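You operate a simulated robot arm through the tools that you are given. There is no shell and no other tool. Be economical: measure what you need, move in short steps, check, and stop when the job is done.

Carry out the task below with a simulated robot arm. There is one attempt and no reset: what you move stays moved.

JOB
Dock the green cube light in well A, the blue one in B, and start charging on FULL.
Fine: dock both while the charger is off; leave the other lights alone.

The check looks at the end state, three seconds after you hand in, the way a careful person would. Anything else that was tipped, shoved, dropped, spilled or broken makes it a failure.

ROBOT AND FRAMES
A 7-joint arm with a two-finger parallel gripper, fixed in place. Base frame: the origin is at the foot of the arm, x ahead of it, y to its left, z up; the work surface is at about z = 0. Units: mm, degrees, N and s.
With the tool pointing down near the work surface it reaches from about 240 to 620 mm from the base axis. Its first joint turns from -66.0 to 66.0 degrees. Payload 2.6 kg.
The TCP is the grasp point between the finger pads, 30 mm short of the fingertips. In the tool frame z runs along the fingers and y along their closing line. The gripper opens to 94 mm. The fingers are 28 mm wide and 10 mm thick; the gripper's body (50 by 96 mm) begins 55 mm behind the TCP.
Orientation is that of the tool frame in the base frame, as [roll, pitch, yaw] about the fixed x, y, z axes, in that order (R = Rz(yaw) Ry(pitch) Rx(roll)). With the fingers straight down and closing along the base's y, the tool's x points along the base's -x, its y along +y and its z along -z.

CONTROLS
- The arm moves only by the tool play_rows. Its argument "deltas" is a list of rows, each a list of 7 numbers: the shift along the base's x, y, z in units of 30 mm (1.0 is 30 mm), then the turn, a rotation vector about the base's x, y, z in units of 5 degrees (1.0 is 5 degrees), then the finger opening in mm, from 0 to 94. In form: [[dx, dy, dz, wx, wy, wz, grip], ...]. A call has 1 to 12 rows; each row shifts and turns the commanded pose from where the row before left it. A call with a number of a shift or a turn outside -1 to 1 is refused whole. Each row takes 0.2 s and may step no farther than 50 mm and 8.6 degrees from the row before; otherwise, or with a gripper value out of range, the whole call is refused. Where a pose cannot be reached the arm comes as near as it can. A force on the tool above 40 N (or 10 N above the force at the start of the call, whichever is more), or a blocked arm, ends the call early, and 0.2 s more pass. The fingers move at their own pace (about 72 mm/s each) and stop on an object; they squeeze with about 44 N. The grip force told is the motor's: it shows also when the fingers shut on nothing. Time passes only in rows, and 0.2 s behind the last, so rows that do not move let the fingers close. The reply holds the time, the measured pose of the TCP, the force on the tool along the base axes, the opening and the grip force, in the units named above and with some noise, with the torque about the TCP (base axes, N m) and any sound that the robot's microphone picked up.
- Cameras (640 x 400 px; columns grow to the right, rows downward): "scene" is fixed at [47.2, 445.7, 564.2]; the picture's right is [-0.63, -0.78, 0.00], its down [-0.45, 0.37, -0.81] and it looks along [0.63, -0.51, -0.58] (base axes); focal length 289 px, centre (320, 200). "wrist" rides on the gripper at [76, 14, -102] in the tool frame; the picture's right is [-0.18, 0.98, 0.00], its down [-0.75, -0.14, -0.64] and it looks along [-0.63, -0.12, 0.77] (tool axes); focal length 243 px, centre (320, 200). There is no depth. A picture from a camera that has moved, and an enlarged one, comes with that camera's place and axes in the base frame and with its lens.
- get_image(camera): a new picture of that camera. The clock stands still meanwhile.
- enlarge(camera, box): a new picture of the part [left, top, right, bottom] of that camera's present view, enlarged. The clock stands still meanwhile.
- job_done(): hands the job in; it is judged then, once.

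Work in short steps. Places have to be worked out from the pictures, the camera data and where the tool is seen: move nearer, look again, correct. Check each grasp and each placing, and mend what went wrong. You have 120 turns and 76 pictures in all, those below and enlarged ones among them. Open the gripper and draw the arm clear of the work before you hand the job in, unless the task says otherwise; then end with one line.

The tools are called after "Call:" by a JSON object that holds its "api" and its "payload". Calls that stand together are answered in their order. play_rows: Moves the arm, as the interface text tells. Its arguments: {"type":"object","properties":{"deltas":{"type":"array","items":{"type":"array","items":{"type":"number"}}}},"required":["deltas"]} The other tools are called the same way: get_image (camera) takes a picture; enlarge (camera, box) takes an enlarged picture of a part of a camera's view; job_done () hands the job in.

At the start:

```text
t: 0.0
position: [335.1, -12.0, 309.4]
tool_rot: [179.9, 0.1, 179.9]
force: [-0.6, 0.7, -0.1]
wrist_torque: [-0.01, -0.01, 0.0]
gripper_width: 93.6
grasp_force: 0.1
```

scene: 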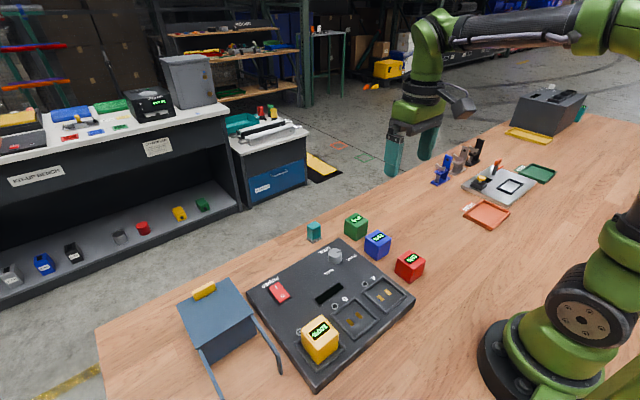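
wrist: 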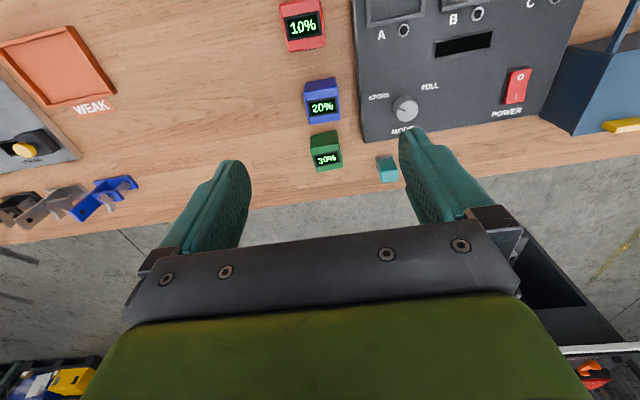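

The charger lies on the left-front with a yellow light in well C, and a power switch and a mode knob. I look closer at it.

Call:
{"api": "enlarge", "payload": {"camera": "scene", "box": [230, 200, 440, 400]}}

Call:
{"api": "enlarge", "payload": {"camera": "wrist", "box": [270, 0, 590, 200]}}

```text
2.00 times, centred on (335, 300) of scene
camera zoom: at [47.2, 445.7, 564.2], right [-0.63, -0.78, 0.0], down [-0.45, 0.37, -0.81], along [0.63, -0.51, -0.58], focal length 579 px, centre (290, 0)
```

zoom: 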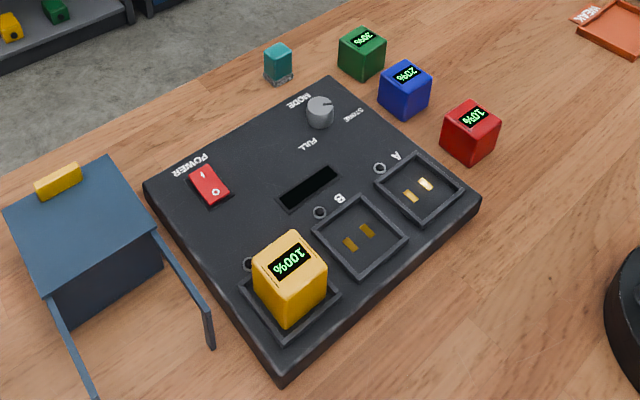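

```text
2.00 times, centred on (430, 100) of wrist
camera zoom: at [258.8, 1.0, 412.1], right [0.18, 0.98, 0.0], down [0.75, -0.14, 0.64], along [0.63, -0.12, -0.77], focal length 485 px, centre (100, 400)
```

zoom: 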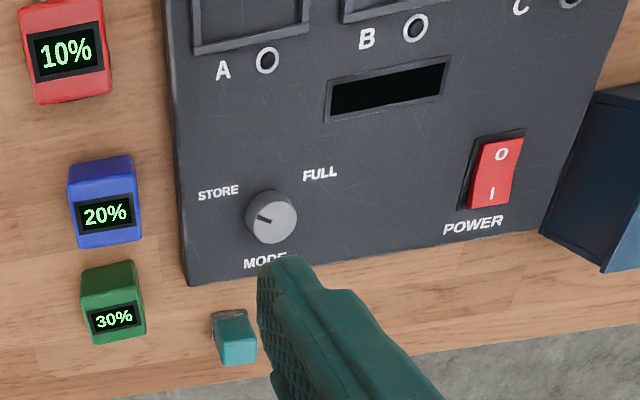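

Off is showing, knob on STORE. I move closer toward the green/blue cubes for a refined view.

Call:
{"api": "play_rows", "payload": {"deltas": [[0.8, -0.1, -0.8, 0, 0, 0, 94], [0.8, -0.1, -0.8, 0, 0, 0, 94], [0.8, -0.1, -0.8, 0, 0, 0, 94], [0.8, -0.1, -0.8, 0, 0, 0, 94], [0, 0, 0, 0, 0, 0, 94]]}}

Call:
{"api": "get_image", "payload": {"camera": "wrist"}}

Call:
{"api": "enlarge", "payload": {"camera": "scene", "box": [300, 200, 440, 290]}}

```text
t: 1.2
position: [432.4, -24.1, 212.5]
tool_rot: [180.0, 0.0, 180.0]
force: [0.2, 0.1, -0.1]
wrist_torque: [0.02, 0.0, 0.0]
gripper_width: 93.9
grasp_force: 0.1
```

```text
71 pictures are left
camera wrist: at [356.1, -10.6, 315.9], right [0.18, 0.98, 0.0], down [0.75, -0.14, 0.64], along [0.63, -0.12, -0.77], focal length 243 px, centre (320, 200)
```

wrist: 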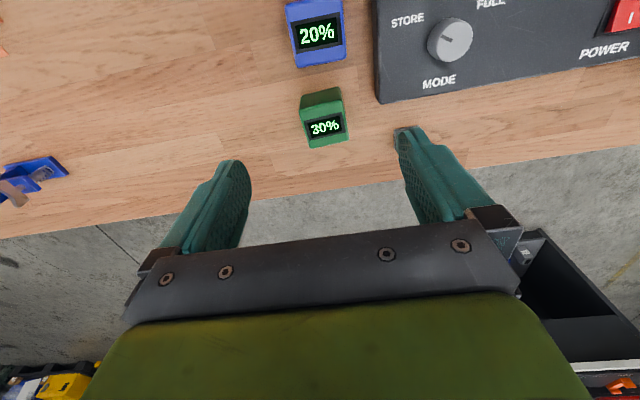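

```text
4.44 times, centred on (370, 245) of scene
camera zoom: at [47.2, 445.7, 564.2], right [-0.63, -0.78, 0.0], down [-0.45, 0.37, -0.81], along [0.63, -0.51, -0.58], focal length 1286 px, centre (98, 0)
```

zoom: 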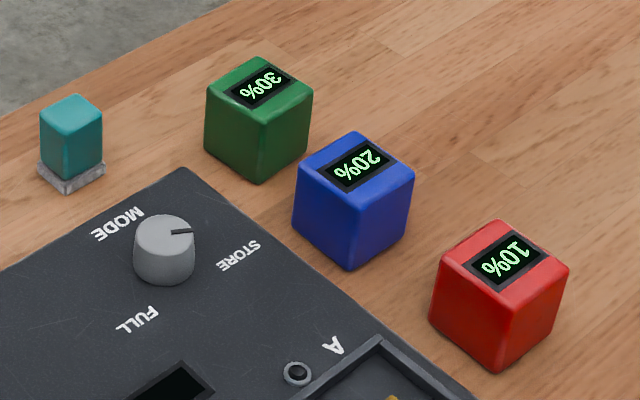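

Estimates: cubes ~48 mm; green at about (470,-27), blue at (383,-19). I go above green with a narrower opening and look.

Call:
{"api": "play_rows", "payload": {"deltas": [[0.65, -0.05, -0.9, 0, 0, 0, 80], [0.6, -0.05, -0.9, 0, 0, 0, 76], [0, 0, -0.6, 0, 0, 0, 76], [0, 0, 0, 0, 0, 0, 76]]}}

Call:
{"api": "get_image", "payload": {"camera": "wrist"}}

Call:
{"api": "get_image", "payload": {"camera": "scene"}}

```text
t: 2.2
position: [469.8, -26.9, 141.3]
tool_rot: [179.9, 0.0, -179.9]
force: [-0.2, -0.2, 0.3]
wrist_torque: [0.04, 0.01, -0.03]
gripper_width: 75.9
grasp_force: 0.0
```

```text
69 pictures are left
camera wrist: at [393.0, -13.8, 244.2], right [0.18, 0.98, 0.0], down [0.75, -0.14, 0.64], along [0.63, -0.12, -0.77], focal length 243 px, centre (320, 200)
```

wrist: 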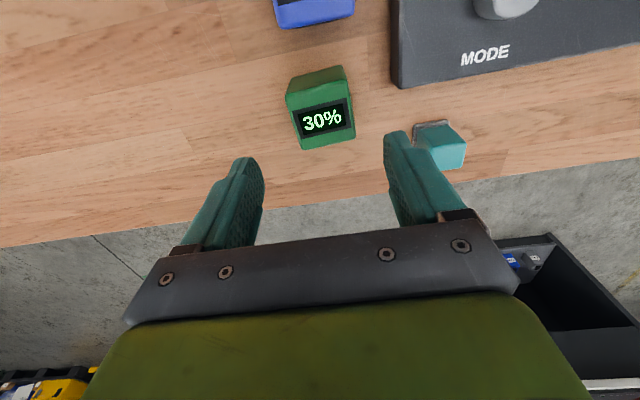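

```text
68 pictures are left
```

scene: 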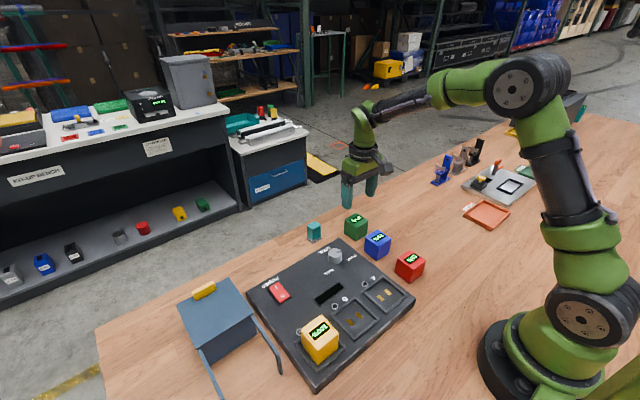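

Green top centre is at about (473,-26.5), ~47 mm wide, yaw ≈0. I descend to TCP z≈48 and close.

Call:
{"api": "play_rows", "payload": {"deltas": [[0.1, 0, -1, 0, 0, 0, 76], [0, 0, -1, 0, 0, 0, 76], [0, 0, -1, 0, 0, 0, 76], [0, 0, -0.1, 0, 0, 0, 76], [0, 0, 0, 0, 0, 0, 76]]}}

Call:
{"api": "get_image", "payload": {"camera": "wrist"}}

```text
t: 3.4
position: [472.2, -26.1, 46.1]
tool_rot: [-180.0, 0.0, 179.9]
force: [-0.3, 0.8, -0.7]
wrist_torque: [-0.01, 0.02, 0.0]
gripper_width: 75.7
grasp_force: 0.0
```

```text
67 pictures are left
camera wrist: at [395.2, -13.2, 150.2], right [0.18, 0.98, 0.0], down [0.75, -0.14, 0.64], along [0.63, -0.12, -0.77], focal length 243 px, centre (320, 200)
```

wrist: 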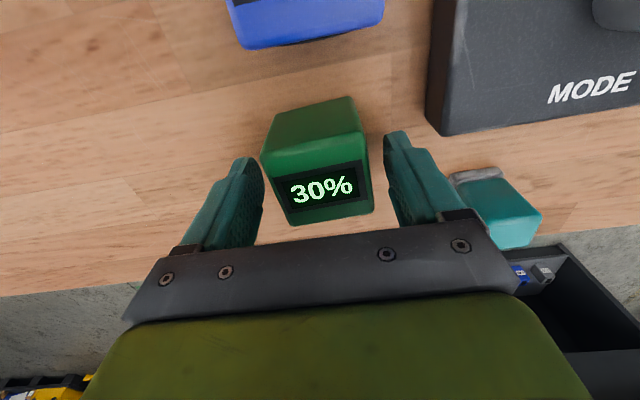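

Cube sits between the fingers. Closing and testing the grip.

Call:
{"api": "play_rows", "payload": {"deltas": [[0, 0, 0, 0, 0, 0, 60], [0, 0, 0, 0, 0, 0, 40], [0, 0, 0, 0, 0, 0, 30], [0, 0, 0, 0, 0, 0, 30]]}}

```text
t: 4.4
position: [471.3, -26.2, 48.2]
tool_rot: [180.0, 0.0, -180.0]
force: [-0.4, 1.4, -1.2]
wrist_torque: [0.02, -0.02, 0.04]
gripper_width: 53.9
grasp_force: 44.1
```

Gripped at 54 mm. Lift 100 mm and check.

Call:
{"api": "play_rows", "payload": {"deltas": [[0, 0, 0.5, 0, 0, 0, 30], [0, 0, 1, 0, 0, 0, 30], [0, 0, 1, 0, 0, 0, 30], [0, 0, 1, 0, 0, 0, 30], [0, 0, 0.5, 0, 0, 0, 30], [0, 0, 0, 0, 0, 0, 30]]}}

Call:
{"api": "get_image", "payload": {"camera": "wrist"}}

Call:
{"api": "enlarge", "payload": {"camera": "scene", "box": [240, 150, 440, 275]}}

```text
t: 5.8
position: [471.7, -27.5, 169.3]
tool_rot: [-180.0, -0.1, -179.9]
force: [0.0, -0.9, -2.7]
wrist_torque: [0.02, -0.05, -0.03]
gripper_width: 54.0
grasp_force: 43.9
```

```text
66 pictures are left
camera wrist: at [395.3, -13.6, 270.8], right [0.18, 0.98, 0.0], down [0.75, -0.14, 0.64], along [0.63, -0.12, -0.77], focal length 243 px, centre (320, 200)
```

wrist: 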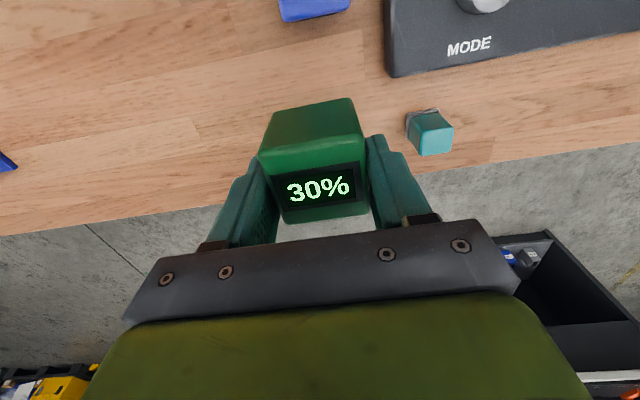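

```text
3.20 times, centred on (340, 212) of scene
camera zoom: at [47.2, 445.7, 564.2], right [-0.63, -0.78, 0.0], down [-0.45, 0.37, -0.81], along [0.63, -0.51, -0.58], focal length 926 px, centre (256, 160)
```

zoom: 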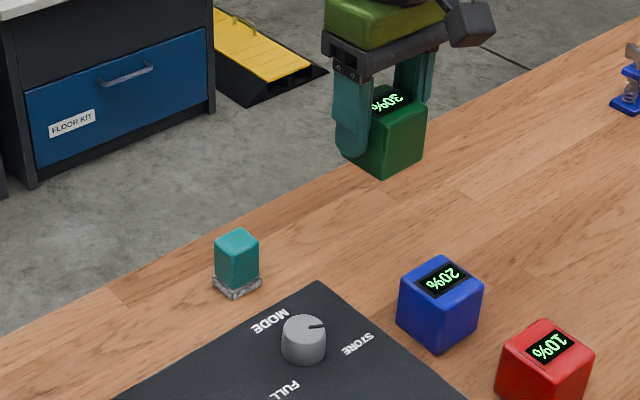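

Green held securely. I travel at height toward well A and look at the wells from there.

Call:
{"api": "play_rows", "payload": {"deltas": [[-1, 0.3, 0.2, 0, 0, 0, 30], [-1, 0.3, 0.2, 0, 0, 0, 30], [-1, 0.3, 0.2, 0, 0, 0, 30], [-1, 0.3, 0.2, 0, 0, 0, 30], [-1, 0.4, 0.2, 0, 0, 0, 30], [-1, 0.4, 0, 0, 0, 0, 30], [0, 0, 0, 0, 0, 0, 30]]}}

Call:
{"api": "get_image", "payload": {"camera": "wrist"}}

```text
t: 7.4
position: [289.2, 32.5, 198.4]
tool_rot: [-179.9, 0.0, -179.9]
force: [-0.5, 0.5, -2.2]
wrist_torque: [-0.01, -0.01, 0.02]
gripper_width: 54.0
grasp_force: 44.2
```

```text
64 pictures are left
camera wrist: at [214.3, 45.7, 300.8], right [0.18, 0.98, 0.0], down [0.75, -0.14, 0.64], along [0.63, -0.12, -0.77], focal length 243 px, centre (320, 200)
```

wrist: 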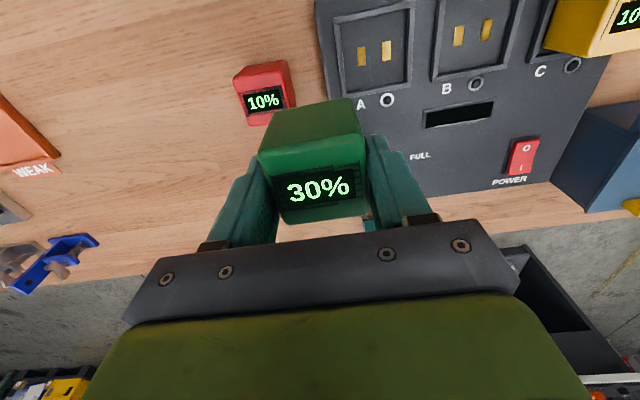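

The wells are visible; enlarging them to measure.

Call:
{"api": "enlarge", "payload": {"camera": "wrist", "box": [300, 0, 620, 200]}}

Call:
{"api": "enlarge", "payload": {"camera": "scene", "box": [280, 260, 440, 360]}}

```text
2.00 times, centred on (460, 100) of wrist
camera zoom: at [214.3, 45.7, 300.8], right [0.18, 0.98, 0.0], down [0.75, -0.14, 0.64], along [0.63, -0.12, -0.77], focal length 485 px, centre (40, 400)
```

zoom: 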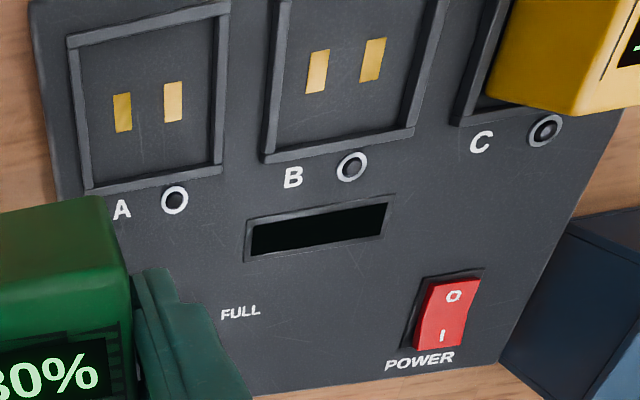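

```text
4.00 times, centred on (360, 310) of scene
camera zoom: at [47.2, 445.7, 564.2], right [-0.63, -0.78, 0.0], down [-0.45, 0.37, -0.81], along [0.63, -0.51, -0.58], focal length 1158 px, centre (160, -240)
```

zoom: 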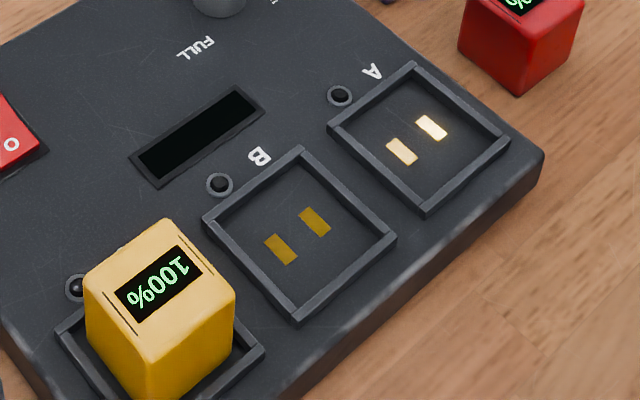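

Well A centre ≈ (266, 89), B ≈ (266, 180), floor z ≈ 25, inner width ≈62. I move over A and lower to about 20 mm above the floor.

Call:
{"api": "play_rows", "payload": {"deltas": [[-0.4, 0.95, 0, 0, 0, 0, 30], [-0.38, 0.93, -0.6, 0, 0, 0, 30], [0, 0, -1, 0, 0, 0, 30], [0, 0, -1, 0, 0, 0, 30], [0, 0, -0.7, 0, 0, 0, 30], [0, 0, 0, 0, 0, 0, 30]]}}

Call:
{"api": "get_image", "payload": {"camera": "wrist"}}

Call:
{"api": "enlarge", "payload": {"camera": "scene", "box": [280, 240, 440, 340]}}

```text
t: 8.8
position: [268.0, 88.6, 98.6]
tool_rot: [180.0, 0.0, 180.0]
force: [0.3, -0.6, -2.3]
wrist_torque: [0.02, -0.01, 0.02]
gripper_width: 54.0
grasp_force: 43.6
```

```text
61 pictures are left
camera wrist: at [192.1, 101.5, 201.6], right [0.18, 0.98, 0.0], down [0.75, -0.14, 0.64], along [0.63, -0.12, -0.77], focal length 243 px, centre (320, 200)
```

wrist: 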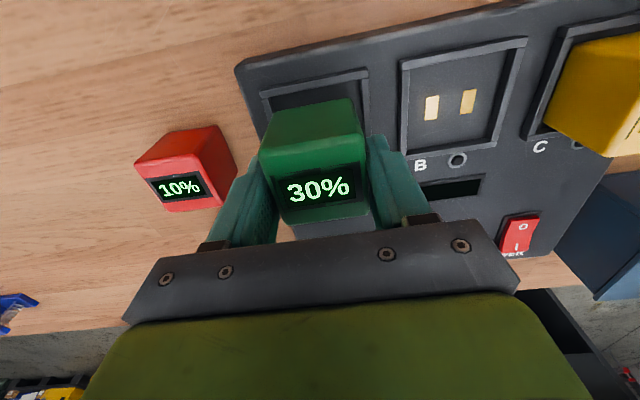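

```text
4.00 times, centred on (360, 290) of scene
camera zoom: at [47.2, 445.7, 564.2], right [-0.63, -0.78, 0.0], down [-0.45, 0.37, -0.81], along [0.63, -0.51, -0.58], focal length 1158 px, centre (160, -160)
```

zoom: 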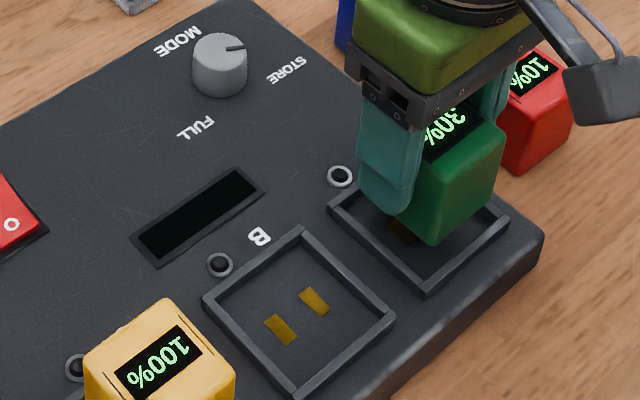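

Alignment looks good (tip over well A centre). I lower slowly by small steps towards contact.

Call:
{"api": "play_rows", "payload": {"deltas": [[-0.04, 0, -0.3, 0, 0, 0, 30], [0, 0, -0.2, 0, 0, 0, 30], [0, 0, -0.15, 0, 0, 0, 30], [0, 0, -0.1, 0, 0, 0, 30], [0, 0, 0, 0, 0, 0, 30]]}}

Call:
{"api": "get_image", "payload": {"camera": "wrist"}}

Call:
{"api": "enlarge", "payload": {"camera": "scene", "box": [320, 250, 440, 325]}}

```text
t: 10.0
position: [267.6, 89.6, 76.2]
tool_rot: [180.0, 0.1, 179.9]
force: [-10.7, -5.2, 36.1]
wrist_torque: [0.0, 0.13, 0.07]
gripper_width: 54.2
grasp_force: 43.7
```

```text
59 pictures are left
camera wrist: at [191.1, 102.2, 179.9], right [0.19, 0.98, 0.0], down [0.75, -0.14, 0.64], along [0.63, -0.12, -0.77], focal length 243 px, centre (320, 200)
```

wrist: 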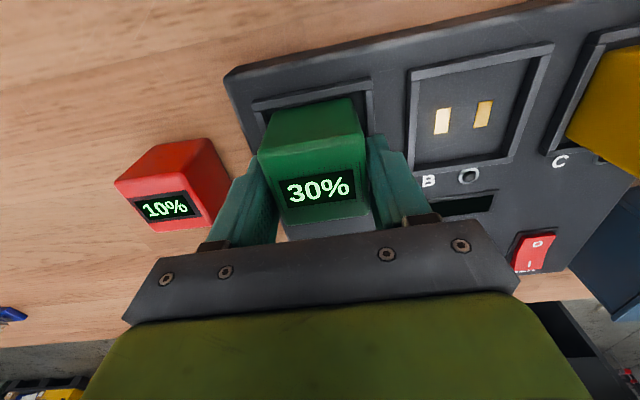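

```text
5.33 times, centred on (380, 288) of scene
camera zoom: at [47.1, 445.6, 564.2], right [-0.63, -0.78, 0.0], down [-0.45, 0.37, -0.81], along [0.63, -0.51, -0.58], focal length 1544 px, centre (0, -267)
```

zoom: 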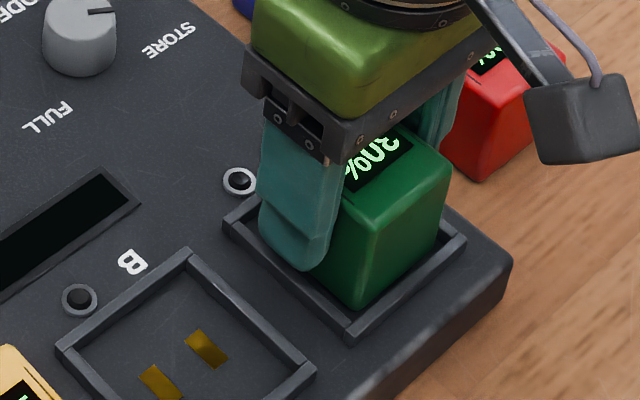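

Contact of 36 N with the cube apparently inside the rim on the floor. I ease the press by 1 mm, then open slightly.

Call:
{"api": "play_rows", "payload": {"deltas": [[0, 0, 0.03, 0, 0, 0, 30], [0, 0, 0, 0, 0, 0, 30]]}}

Call:
{"api": "enlarge", "payload": {"camera": "wrist", "box": [220, 60, 420, 185]}}

```text
t: 10.6
position: [266.7, 88.7, 76.4]
tool_rot: [179.9, 0.1, 180.0]
force: [1.9, -2.7, 8.8]
wrist_torque: [0.09, -0.35, -0.12]
gripper_width: 53.9
grasp_force: 44.0
```

```text
3.20 times, centred on (320, 122) of wrist
camera zoom: at [191.1, 102.3, 179.9], right [0.18, 0.98, 0.0], down [0.75, -0.14, 0.64], along [0.63, -0.12, -0.77], focal length 776 px, centre (320, 448)
```

zoom: 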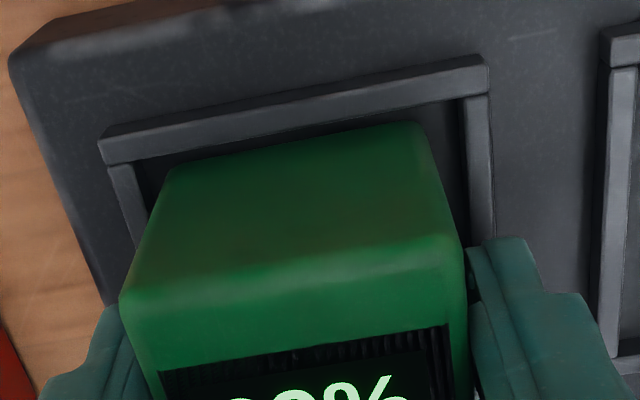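

The cube is within the rim, resting on the floor. Release and rise.

Call:
{"api": "play_rows", "payload": {"deltas": [[0, 0, 0, 0, 0, 0, 58], [0, 0, 0, 0, 0, 0, 66], [0, 0, 0, 0, 0, 0, 68], [0, 0, 0.5, 0, 0, 0, 68], [0, 0, 1, 0, 0, 0, 68], [0, 0, 1, 0, 0, 0, 68], [0, 0, 1, 0, 0, 0, 68], [0, 0, 0.5, 0, 0, 0, 68], [0.7, 0, 0, 0, 0, 0, 68], [0, 0, 0, 0, 0, 0, 68]]}}

Call:
{"api": "get_image", "payload": {"camera": "wrist"}}

Call:
{"api": "enlarge", "payload": {"camera": "scene", "box": [320, 250, 440, 325]}}

```text
t: 12.8
position: [288.9, 88.9, 197.8]
tool_rot: [180.0, 0.0, 180.0]
force: [-0.6, 0.1, 0.0]
wrist_torque: [-0.01, 0.0, 0.01]
gripper_width: 67.9
grasp_force: 0.0
```

```text
56 pictures are left
camera wrist: at [212.4, 102.2, 300.3], right [0.18, 0.98, 0.0], down [0.75, -0.14, 0.64], along [0.63, -0.12, -0.77], focal length 243 px, centre (320, 200)
```

wrist: 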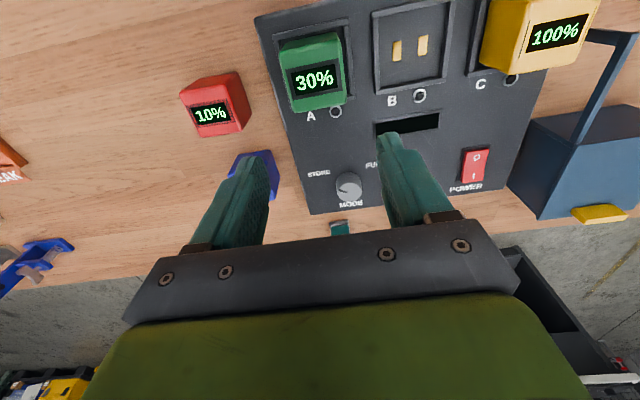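

```text
5.33 times, centred on (380, 288) of scene
camera zoom: at [47.2, 445.7, 564.2], right [-0.63, -0.78, 0.0], down [-0.45, 0.37, -0.81], along [0.63, -0.51, -0.58], focal length 1544 px, centre (0, -267)
```

zoom: 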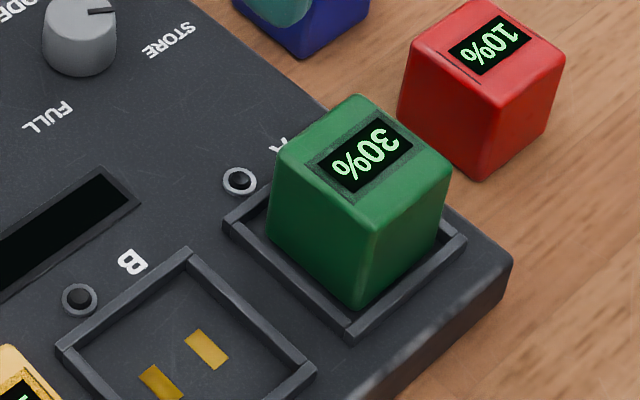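

Green docked squarely in A. Now move above blue at about (382,-18).

Call:
{"api": "play_rows", "payload": {"deltas": [[0.6, -0.9, 0, 0, 0, 0, 76], [0.6, -0.9, 0, 0, 0, 0, 76], [0.6, -0.9, 0, 0, 0, 0, 76], [0.6, -0.87, 0, 0, 0, 0, 76], [0.7, 0, -0.5, 0, 0, 0, 76], [0, 0, -1, 0, 0, 0, 76], [0, 0, 0, 0, 0, 0, 76]]}}

Call:
{"api": "get_image", "payload": {"camera": "wrist"}}

```text
t: 14.4
position: [381.4, -18.9, 150.8]
tool_rot: [-179.9, 0.0, 180.0]
force: [-0.4, 0.2, -0.4]
wrist_torque: [0.01, 0.05, -0.03]
gripper_width: 76.0
grasp_force: 0.1
```

```text
54 pictures are left
camera wrist: at [305.0, -4.6, 254.8], right [0.18, 0.98, 0.0], down [0.75, -0.14, 0.64], along [0.63, -0.12, -0.77], focal length 243 px, centre (320, 200)
```

wrist: 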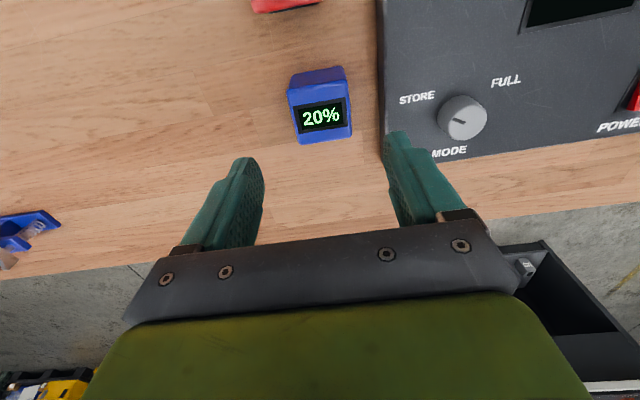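

Blue seems yawed about +5°. Enlarge to confirm.

Call:
{"api": "enlarge", "payload": {"camera": "wrist", "box": [260, 50, 388, 130]}}

```text
5.00 times, centred on (324, 90) of wrist
camera zoom: at [305.0, -4.6, 254.8], right [0.18, 0.98, 0.0], down [0.75, -0.14, 0.64], along [0.63, -0.12, -0.77], focal length 1213 px, centre (300, 750)
```

zoom: 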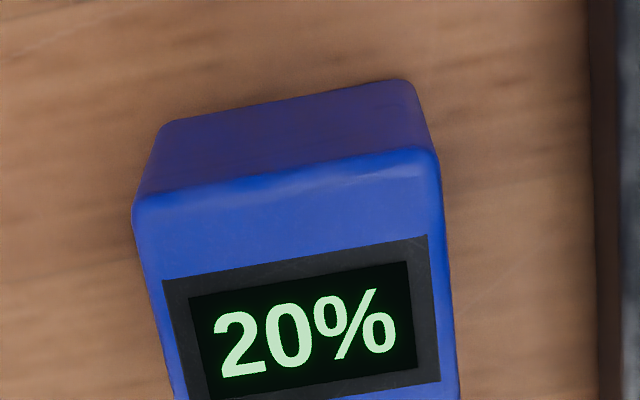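

Precise measurement gives yaw ≈0. Centre ≈ (382,-18). Descend and close.

Call:
{"api": "play_rows", "payload": {"deltas": [[0, 0.03, -1, 0, 0, 0, 76], [0, 0, -1, 0, 0, 0, 76], [0, 0, -1, 0, 0, 0, 76], [0, 0, -0.4, 0, 0, 0, 76], [0, 0, 0, 0, 0, 0, 76]]}}

Call:
{"api": "get_image", "payload": {"camera": "wrist"}}

```text
t: 15.6
position: [380.9, -17.1, 50.1]
tool_rot: [180.0, 0.1, -180.0]
force: [0.4, -0.8, 0.2]
wrist_torque: [0.0, 0.0, 0.01]
gripper_width: 76.1
grasp_force: 0.0
```

```text
52 pictures are left
camera wrist: at [305.1, -3.5, 152.8], right [0.18, 0.98, 0.0], down [0.75, -0.14, 0.64], along [0.63, -0.12, -0.77], focal length 243 px, centre (320, 200)
```

wrist: 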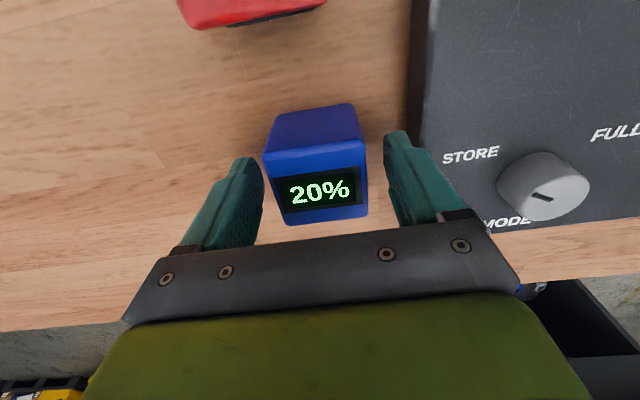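

Well centred. Close, lift and travel high towards well B.

Call:
{"api": "play_rows", "payload": {"deltas": [[0, 0, 0, 0, 0, 0, 60], [0, 0, 0, 0, 0, 0, 40], [0, 0, 0, 0, 0, 0, 30], [0, 0, 0, 0, 0, 0, 30], [0, 0, 0.4, 0, 0, 0, 30], [0, 0, 1, 0, 0, 0, 30], [0, 0, 1, 0, 0, 0, 30], [0, 0, 1, 0, 0, 0, 30], [0, 0, 1, 0, 0, 0, 30], [0, 0, 0.4, 0, 0, 0, 30], [0, 0, 0, 0, 0, 0, 30]]}}

Call:
{"api": "get_image", "payload": {"camera": "wrist"}}

```text
t: 18.0
position: [381.2, -15.6, 196.1]
tool_rot: [180.0, 0.0, -180.0]
force: [0.1, 0.4, -2.0]
wrist_torque: [-0.02, 0.0, -0.01]
gripper_width: 53.9
grasp_force: 44.1
```

```text
51 pictures are left
camera wrist: at [305.3, -2.6, 297.6], right [0.18, 0.98, 0.0], down [0.75, -0.14, 0.64], along [0.63, -0.12, -0.77], focal length 243 px, centre (320, 200)
```

wrist: 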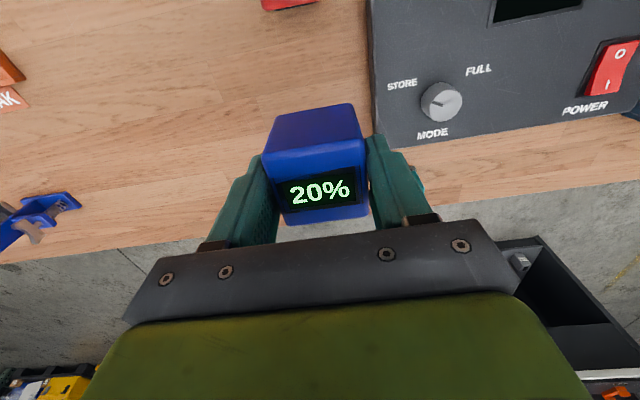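

Blue held. Travel to above B (266,180).

Call:
{"api": "play_rows", "payload": {"deltas": [[-0.475, 0.815, 0, 0, 0, 0, 30], [-0.475, 0.815, 0, 0, 0, 0, 30], [-0.475, 0.815, 0, 0, 0, 0, 30], [-0.475, 0.815, 0, 0, 0, 0, 30], [-0.475, 0.815, 0, 0, 0, 0, 30], [-0.475, 0.815, 0, 0, 0, 0, 30], [-0.475, 0.815, 0, 0, 0, 0, 30], [-0.475, 0.815, 0, 0, 0, 0, 30], [0, 0, -1, 0, 0, 0, 30], [0, 0, -1, 0, 0, 0, 30], [0, 0, -0.8, 0, 0, 0, 30], [0, 0, 0, 0, 0, 0, 30]]}}

Call:
{"api": "get_image", "payload": {"camera": "wrist"}}

Call:
{"api": "enlarge", "payload": {"camera": "scene", "box": [280, 250, 440, 350]}}

```text
t: 20.6
position: [267.3, 178.2, 109.8]
tool_rot: [-180.0, 0.0, -180.0]
force: [-0.1, 0.1, -3.8]
wrist_torque: [-0.01, 0.0, 0.02]
gripper_width: 54.4
grasp_force: 44.1
```

```text
50 pictures are left
camera wrist: at [191.1, 192.0, 213.0], right [0.18, 0.98, 0.0], down [0.75, -0.14, 0.64], along [0.63, -0.12, -0.77], focal length 243 px, centre (320, 200)
```

wrist: 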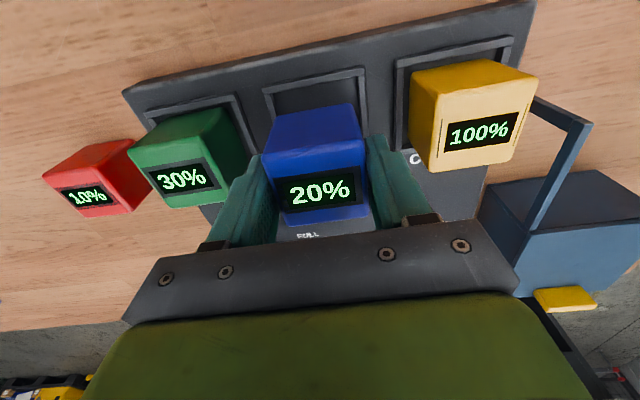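

```text
4.00 times, centred on (360, 300) of scene
camera zoom: at [47.2, 445.7, 564.2], right [-0.63, -0.78, 0.0], down [-0.45, 0.37, -0.81], along [0.63, -0.51, -0.58], focal length 1158 px, centre (160, -200)
```

zoom: 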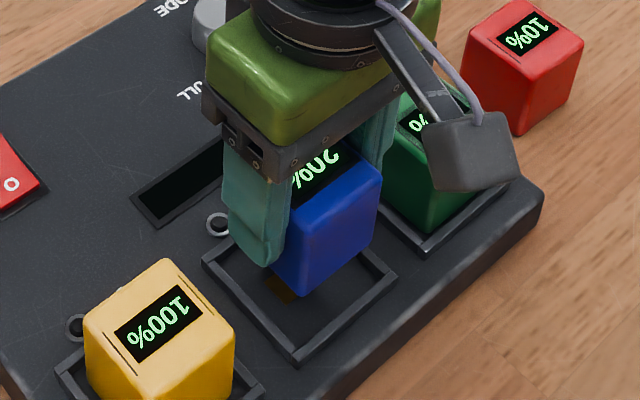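

Aligned with B. I shift +1.3 mm in y and lower to contact.

Call:
{"api": "play_rows", "payload": {"deltas": [[0, 0.04, -0.5, 0, 0, 0, 30], [0, 0, -0.3, 0, 0, 0, 30], [0, 0, -0.12, 0, 0, 0, 30], [0, 0, -0.08, 0, 0, 0, 30], [0, 0, 0, 0, 0, 0, 30]]}}

Call:
{"api": "enlarge", "payload": {"camera": "wrist", "box": [220, 60, 420, 185]}}

```text
t: 21.8
position: [267.0, 179.6, 80.0]
tool_rot: [180.0, 0.0, 180.0]
force: [-0.4, -0.6, -1.7]
wrist_torque: [0.01, 0.03, 0.0]
gripper_width: 53.9
grasp_force: 44.0
```

```text
3.20 times, centred on (320, 122) of wrist
camera zoom: at [190.9, 192.7, 183.3], right [0.18, 0.98, 0.0], down [0.75, -0.14, 0.64], along [0.63, -0.12, -0.77], focal length 776 px, centre (320, 448)
```

zoom: 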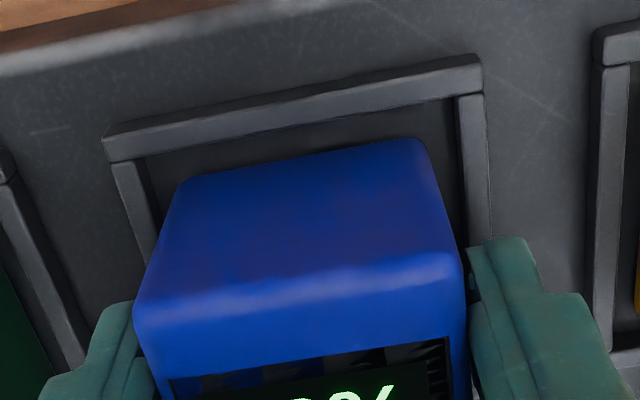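

Centred within ~1 mm; correct slightly and lower the remaining few mm.

Call:
{"api": "play_rows", "payload": {"deltas": [[-0.04, -0.03, -0.04, 0, 0, 0, 30], [0, 0, -0.04, 0, 0, 0, 30], [0, 0, -0.03, 0, 0, 0, 30], [0, 0, 0, 0, 0, 0, 30]]}}

```text
t: 22.8
position: [267.4, 179.6, 78.5]
tool_rot: [179.8, 0.2, 180.0]
force: [-1.1, -0.7, 38.2]
wrist_torque: [-0.03, -0.05, -0.19]
gripper_width: 54.0
grasp_force: 44.1
```

Contact with the floor. Ease, release, rise.

Call:
{"api": "play_rows", "payload": {"deltas": [[0, 0, 0.04, 0, 0, 0, 30], [0, 0, 0, 0, 0, 0, 58], [0, 0, 0, 0, 0, 0, 66], [0, 0, 0, 0, 0, 0, 68], [0, 0, 0.5, 0, 0, 0, 68], [0, 0, 1, 0, 0, 0, 68], [0, 0, 1, 0, 0, 0, 68], [0, 0, 1, 0, 0, 0, 68], [0, 0, 0.5, 0, 0, 0, 68], [0.7, 0, 0, 0, 0, 0, 68], [0, 0, 0, 0, 0, 0, 68]]}}

Call:
{"api": "get_image", "payload": {"camera": "wrist"}}

Call:
{"api": "enlarge", "payload": {"camera": "scene", "box": [230, 220, 440, 360]}}

```text
t: 25.2
position: [288.4, 177.5, 200.1]
tool_rot: [180.0, 0.0, 180.0]
force: [-0.1, -0.5, -0.3]
wrist_torque: [0.0, 0.01, -0.01]
gripper_width: 67.9
grasp_force: 0.1
```

```text
47 pictures are left
camera wrist: at [212.0, 191.6, 302.1], right [0.18, 0.98, 0.0], down [0.75, -0.14, 0.64], along [0.63, -0.12, -0.77], focal length 243 px, centre (320, 200)
```

wrist: 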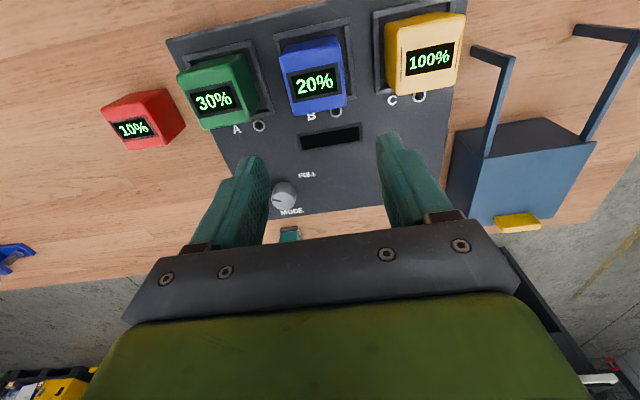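

```text
2.86 times, centred on (335, 290) of scene
camera zoom: at [47.2, 445.7, 564.2], right [-0.63, -0.78, 0.0], down [-0.45, 0.37, -0.81], along [0.63, -0.51, -0.58], focal length 827 px, centre (277, -57)
```

zoom: 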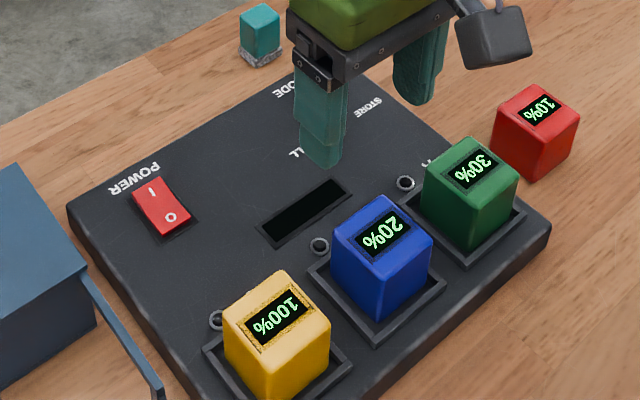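

Both docked. Next the knob near (410,104): move above it for a closer view.

Call:
{"api": "play_rows", "payload": {"deltas": [[0.95, -0.6, 0, 0, 0, 0, 60], [0.95, -0.6, 0, 0, 0, 0, 60], [0.95, -0.6, 0, 0, 0, 0, 60], [0.95, -0.6, -0.5, 0, 0, 0, 60], [0.2, -0.05, -1, 0, 0, 0, 60], [0, 0, 0, 0, 0, 0, 60]]}}

Call:
{"api": "get_image", "payload": {"camera": "wrist"}}

Call:
{"api": "enlarge", "payload": {"camera": "wrist", "box": [250, 50, 410, 150]}}

```text
t: 26.6
position: [407.3, 106.4, 153.3]
tool_rot: [179.9, 0.0, 179.9]
force: [-0.2, 0.0, 0.4]
wrist_torque: [-0.04, 0.0, 0.01]
gripper_width: 60.2
grasp_force: 0.0
```

```text
45 pictures are left
camera wrist: at [331.4, 119.6, 256.2], right [0.18, 0.98, 0.0], down [0.75, -0.14, 0.64], along [0.63, -0.12, -0.77], focal length 243 px, centre (320, 200)
```

wrist: 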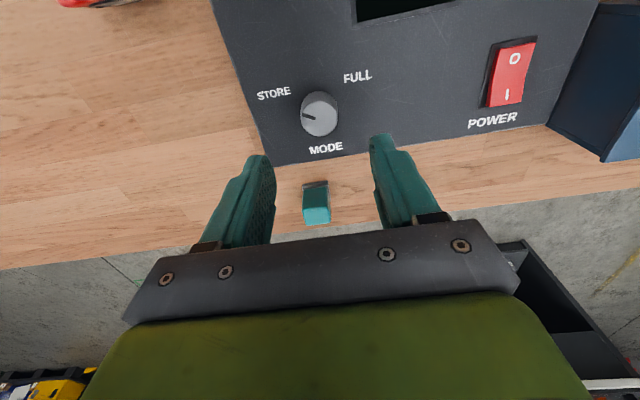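

```text
4.00 times, centred on (330, 100) of wrist
camera zoom: at [331.4, 119.6, 256.2], right [0.18, 0.98, 0.0], down [0.75, -0.14, 0.64], along [0.63, -0.12, -0.77], focal length 970 px, centre (280, 600)
```

zoom: 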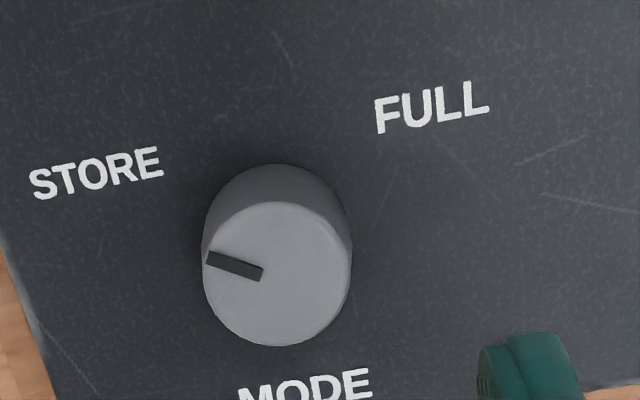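

Knob centre ≈ (410,104), Ø32, top z≈50; mark points at STORE (~-62° from −x), FULL symmetric, so I turn it clockwise ~120°. I pre-rotate the gripper +60° at height and centre it.

Call:
{"api": "play_rows", "payload": {"deltas": [[0.09, -0.08, 0, 0, 0, 1, 54], [0, 0, 0, 0, 0, 1, 54], [0, 0, 0, 0, 0, 1, 54], [0, 0, 0, 0, 0, 1, 54], [0, 0, 0, 0, 0, 1, 54], [0, 0, 0, 0, 0, 1, 54], [0, 0, 0, 0, 0, 1, 54], [0, 0, 0, 0, 0, 1, 54], [0, 0, 0, 0, 0, 1, 54], [0, 0, 0, 0, 0, 1, 54], [0, 0, 0, 0, 0, 1, 54], [0, 0, 0, 0, 0, 1, 54]]}}

Call:
{"api": "get_image", "payload": {"camera": "wrist"}}

```text
t: 29.2
position: [410.3, 102.9, 152.8]
tool_rot: [180.0, 0.0, -119.9]
force: [-0.1, 0.5, -0.1]
wrist_torque: [-0.01, 0.03, -0.03]
gripper_width: 54.2
grasp_force: 0.1
```

```text
43 pictures are left
camera wrist: at [359.5, 42.7, 256.3], right [-0.76, 0.65, 0.0], down [0.5, 0.58, 0.64], along [0.42, 0.49, -0.77], focal length 243 px, centre (320, 200)
```

wrist: 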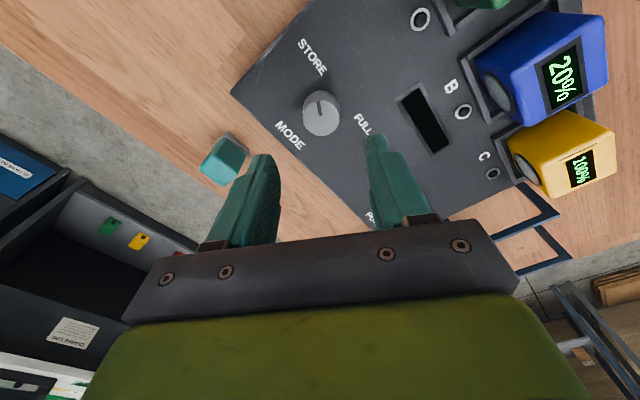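

Knob centre confirmed at (410.5,104). Descend with fingertips a few mm over the panel.

Call:
{"api": "play_rows", "payload": {"deltas": [[0.01, 0.04, -1, 0, 0, 0, 54], [0, 0, -1, 0, 0, 0, 54], [0, 0, -0.6, 0, 0, 0, 54], [0, 0, -0.38, 0, 0, 0, 54], [0, 0, 0, 0, 0, 0, 54]]}}

Call:
{"api": "get_image", "payload": {"camera": "wrist"}}

Call:
{"api": "enlarge", "payload": {"camera": "scene", "box": [280, 210, 400, 285]}}

```text
t: 30.4
position: [409.9, 102.9, 63.2]
tool_rot: [-179.9, 0.0, -120.0]
force: [-0.5, 0.3, 1.1]
wrist_torque: [0.03, -0.01, 0.0]
gripper_width: 54.0
grasp_force: 0.0
```

```text
42 pictures are left
camera wrist: at [359.4, 43.4, 166.3], right [-0.76, 0.65, 0.0], down [0.5, 0.58, 0.64], along [0.42, 0.49, -0.77], focal length 243 px, centre (320, 200)
```

wrist: 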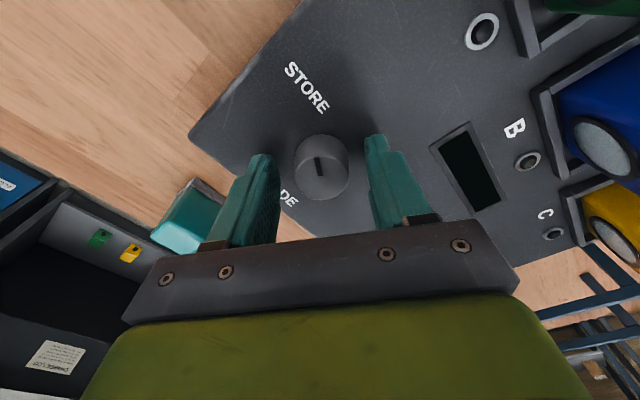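

```text
5.33 times, centred on (340, 248) of scene
camera zoom: at [47.2, 445.7, 564.2], right [-0.63, -0.78, 0.0], down [-0.45, 0.37, -0.81], along [0.63, -0.51, -0.58], focal length 1544 px, centre (213, -53)
```

zoom: 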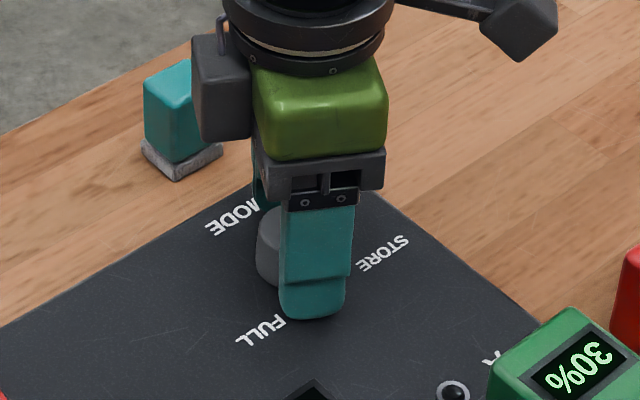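

Fingers straddle the knob. Close.

Call:
{"api": "play_rows", "payload": {"deltas": [[0, 0, 0, 0, 0, 0, 40], [0, 0, 0, 0, 0, 0, 30], [0, 0, 0, 0, 0, 0, 24], [0, 0, 0, 0, 0, 0, 24]]}}

```text
t: 31.4
position: [408.2, 103.6, 63.6]
tool_rot: [179.9, 0.0, -119.9]
force: [-5.9, 1.5, -0.2]
wrist_torque: [0.05, 0.16, -0.01]
gripper_width: 33.3
grasp_force: 45.2
```

Gripped at 33 mm. Turn clockwise 60° first, watching the torque.

Call:
{"api": "play_rows", "payload": {"deltas": [[0, 0, 0, 0, 0, -1, 24], [0, 0, 0, 0, 0, -1, 24], [0, 0, 0, 0, 0, -1, 24], [0, 0, 0, 0, 0, -1, 24], [0, 0, 0, 0, 0, -1, 24], [0, 0, 0, 0, 0, -1, 24], [0, 0, 0, 0, 0, -1, 24], [0, 0, 0, 0, 0, -1, 24], [0, 0, 0, 0, 0, -1, 24], [0, 0, 0, 0, 0, -1, 24], [0, 0, 0, 0, 0, -1, 24], [0, 0, 0, 0, 0, -1, 24]]}}

Call:
{"api": "enlarge", "payload": {"camera": "wrist", "box": [220, 50, 420, 250]}}

```text
t: 34.0
position: [407.9, 105.7, 64.2]
tool_rot: [179.9, -0.1, 179.8]
force: [-18.5, 11.0, -3.7]
wrist_torque: [0.35, 0.32, 0.02]
gripper_width: 33.2
grasp_force: 45.1
```

```text
2.00 times, centred on (320, 150) of wrist
camera zoom: at [332.8, 118.2, 166.9], right [0.19, 0.98, 0.0], down [0.76, -0.14, 0.64], along [0.63, -0.12, -0.77], focal length 485 px, centre (320, 300)
```

zoom: 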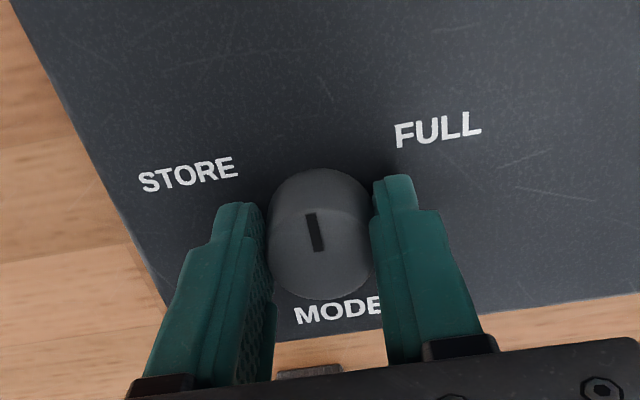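

The knob turns with the fingers. I relieve the side force by shifting slightly and continue the other 60°.

Call:
{"api": "play_rows", "payload": {"deltas": [[-0.05, 0.03, 0, 0, 0, -1, 24], [0, 0, 0, 0, 0, -1, 24], [0, 0, 0, 0, 0, -1, 24], [0, 0, 0, 0, 0, -1, 24], [0, 0, 0, 0, 0, -1, 24], [0, 0, 0, 0, 0, -1, 24], [0, 0, 0, 0, 0, -1, 24], [0, 0, 0, 0, 0, -1, 24], [0, 0, 0, 0, 0, -1, 24], [0, 0, 0, 0, 0, -1, 24], [0, 0, 0, 0, 0, -1, 24]]}}

Call:
{"api": "enlarge", "payload": {"camera": "wrist", "box": [220, 50, 420, 250]}}

```text
t: 36.1
position: [408.4, 105.7, 64.4]
tool_rot: [179.7, 0.0, 134.9]
force: [1.3, 1.9, -3.2]
wrist_torque: [0.23, 0.11, -0.01]
gripper_width: 33.2
grasp_force: 45.2
stopped in row 10: the force on the tool passed its limit at 40 N (the readings are from after the stop); the commanded pose is now the measured one
```

```text
2.00 times, centred on (320, 150) of wrist
camera zoom: at [365.0, 169.1, 167.4], right [0.83, 0.56, 0.0], down [0.43, -0.63, 0.64], along [0.36, -0.53, -0.77], focal length 485 px, centre (320, 300)
```

zoom: 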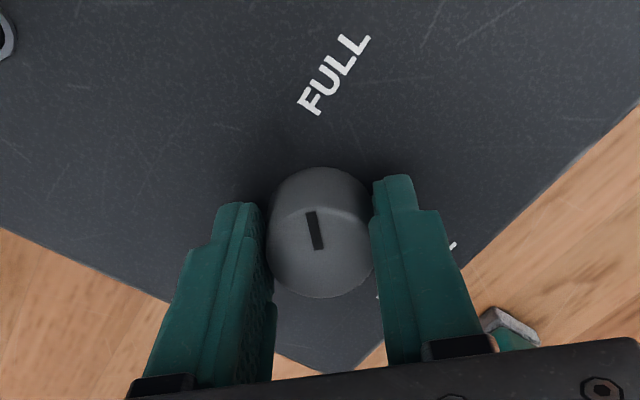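

The stop relieved the side force; the mark is ~15° short of FULL. Continue.

Call:
{"api": "play_rows", "payload": {"deltas": [[0, 0, 0, 0, 0, -1, 24], [0, 0, 0, 0, 0, -1, 24], [0, 0, 0, 0, 0, -1, 24], [0, 0, 0, 0, 0, 0, 24]]}}

Call:
{"api": "enlarge", "payload": {"camera": "wrist", "box": [220, 50, 420, 250]}}

```text
t: 37.1
position: [410.0, 105.9, 65.2]
tool_rot: [179.7, 0.1, 119.8]
force: [6.5, 3.4, -9.9]
wrist_torque: [-0.1, -0.3, 0.15]
gripper_width: 32.9
grasp_force: 45.0
```

```text
2.00 times, centred on (320, 150) of wrist
camera zoom: at [383.4, 178.6, 167.4], right [0.94, 0.33, 0.0], down [0.25, -0.72, 0.64], along [0.21, -0.61, -0.77], focal length 485 px, centre (320, 300)
```

zoom: 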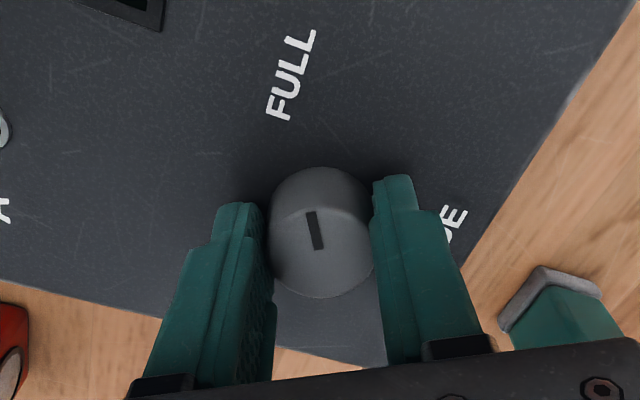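

The mark appears on FULL. Release, rise and check.

Call:
{"api": "play_rows", "payload": {"deltas": [[0, 0, 0, 0, 0, 0, 44], [0, 0, 0, 0, 0, 0, 56], [0, 0, 0, 0, 0, 0, 56], [0, 0, 0.5, 0, 0, 0, 56], [0, 0, 1, 0, 0, 0, 56], [0, 0, 1, 0, 0, 0, 56], [0, 0, 0.5, 0, 0, 0, 56], [0, 0, 0, 0, 0, 0, 56]]}}

Call:
{"api": "enlarge", "payload": {"camera": "wrist", "box": [220, 40, 420, 165]}}

Call:
{"api": "get_image", "payload": {"camera": "scene"}}

```text
t: 38.9
position: [408.0, 106.3, 155.2]
tool_rot: [179.8, 0.0, 119.9]
force: [1.0, 0.5, 0.2]
wrist_torque: [0.03, -0.02, 0.04]
gripper_width: 56.1
grasp_force: 0.1
```

```text
3.20 times, centred on (320, 102) of wrist
camera zoom: at [383.1, 178.5, 257.8], right [0.94, 0.33, 0.0], down [0.25, -0.72, 0.64], along [0.21, -0.61, -0.77], focal length 776 px, centre (320, 512)
```

zoom: 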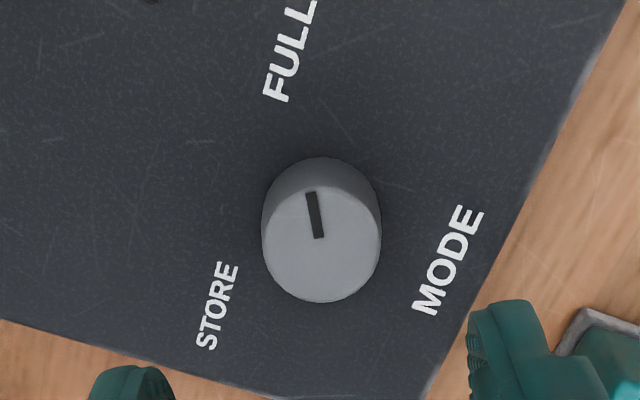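

```text
36 pictures are left
```

scene: 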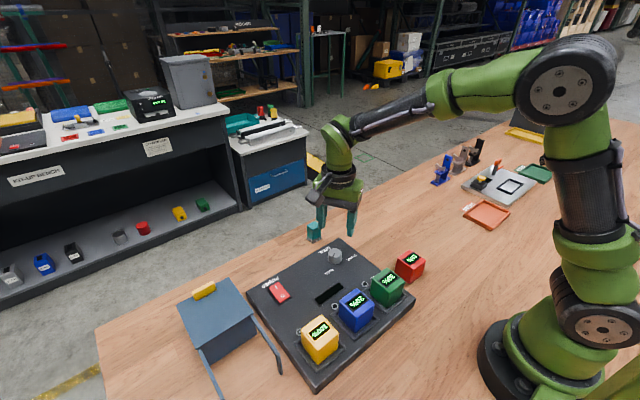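

Knob at FULL (60°). Now rotate back and move over the power switch to inspect it.

Call:
{"api": "play_rows", "payload": {"deltas": [[0, 0.4, 0.1, 0, 0, 1, 40], [0, 0.4, 0, 0, 0, 1, 20], [0, 0.4, 0, 0, 0, 1, 10], [0, 0.4, 0, 0, 0, 1, 0], [0, 0.4, 0, 0, 0, 1, 0], [0, 0.4, 0, 0, 0, 1, 0], [0, 0.4, 0, 0, 0, 1, 0], [0, 0.4, 0, 0, 0, 1, 0], [0, 0.4, 0, 0, 0, 1, 0], [0, 0.4, 0, 0, 0, 1, 0], [0, 0.4, 0, 0, 0, 1, 0], [0, 0.4, 0, 0, 0, 1, 0]]}}

Call:
{"api": "get_image", "payload": {"camera": "wrist"}}

Call:
{"api": "enlarge", "payload": {"camera": "scene", "box": [170, 250, 330, 350]}}

```text
t: 41.5
position: [408.3, 250.4, 156.2]
tool_rot: [179.8, 0.0, 179.8]
force: [0.4, 0.6, 0.3]
wrist_torque: [-0.01, 0.0, -0.02]
gripper_width: 0.0
grasp_force: 32.7
```

```text
35 pictures are left
camera wrist: at [332.3, 263.4, 260.1], right [0.19, 0.98, 0.0], down [0.75, -0.14, 0.64], along [0.63, -0.12, -0.77], focal length 243 px, centre (320, 200)
```

wrist: 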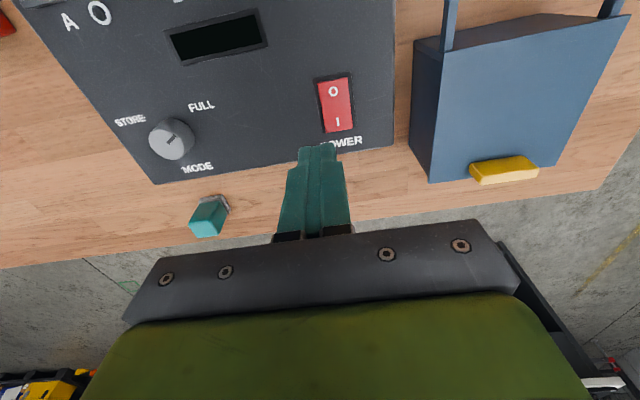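

```text
4.00 times, centred on (250, 300) of scene
camera zoom: at [47.2, 445.6, 564.2], right [-0.63, -0.78, 0.0], down [-0.45, 0.37, -0.81], along [0.63, -0.51, -0.58], focal length 1158 px, centre (600, -200)
```

zoom: 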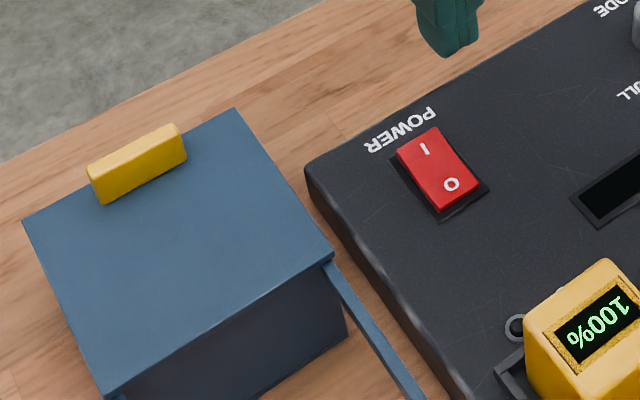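

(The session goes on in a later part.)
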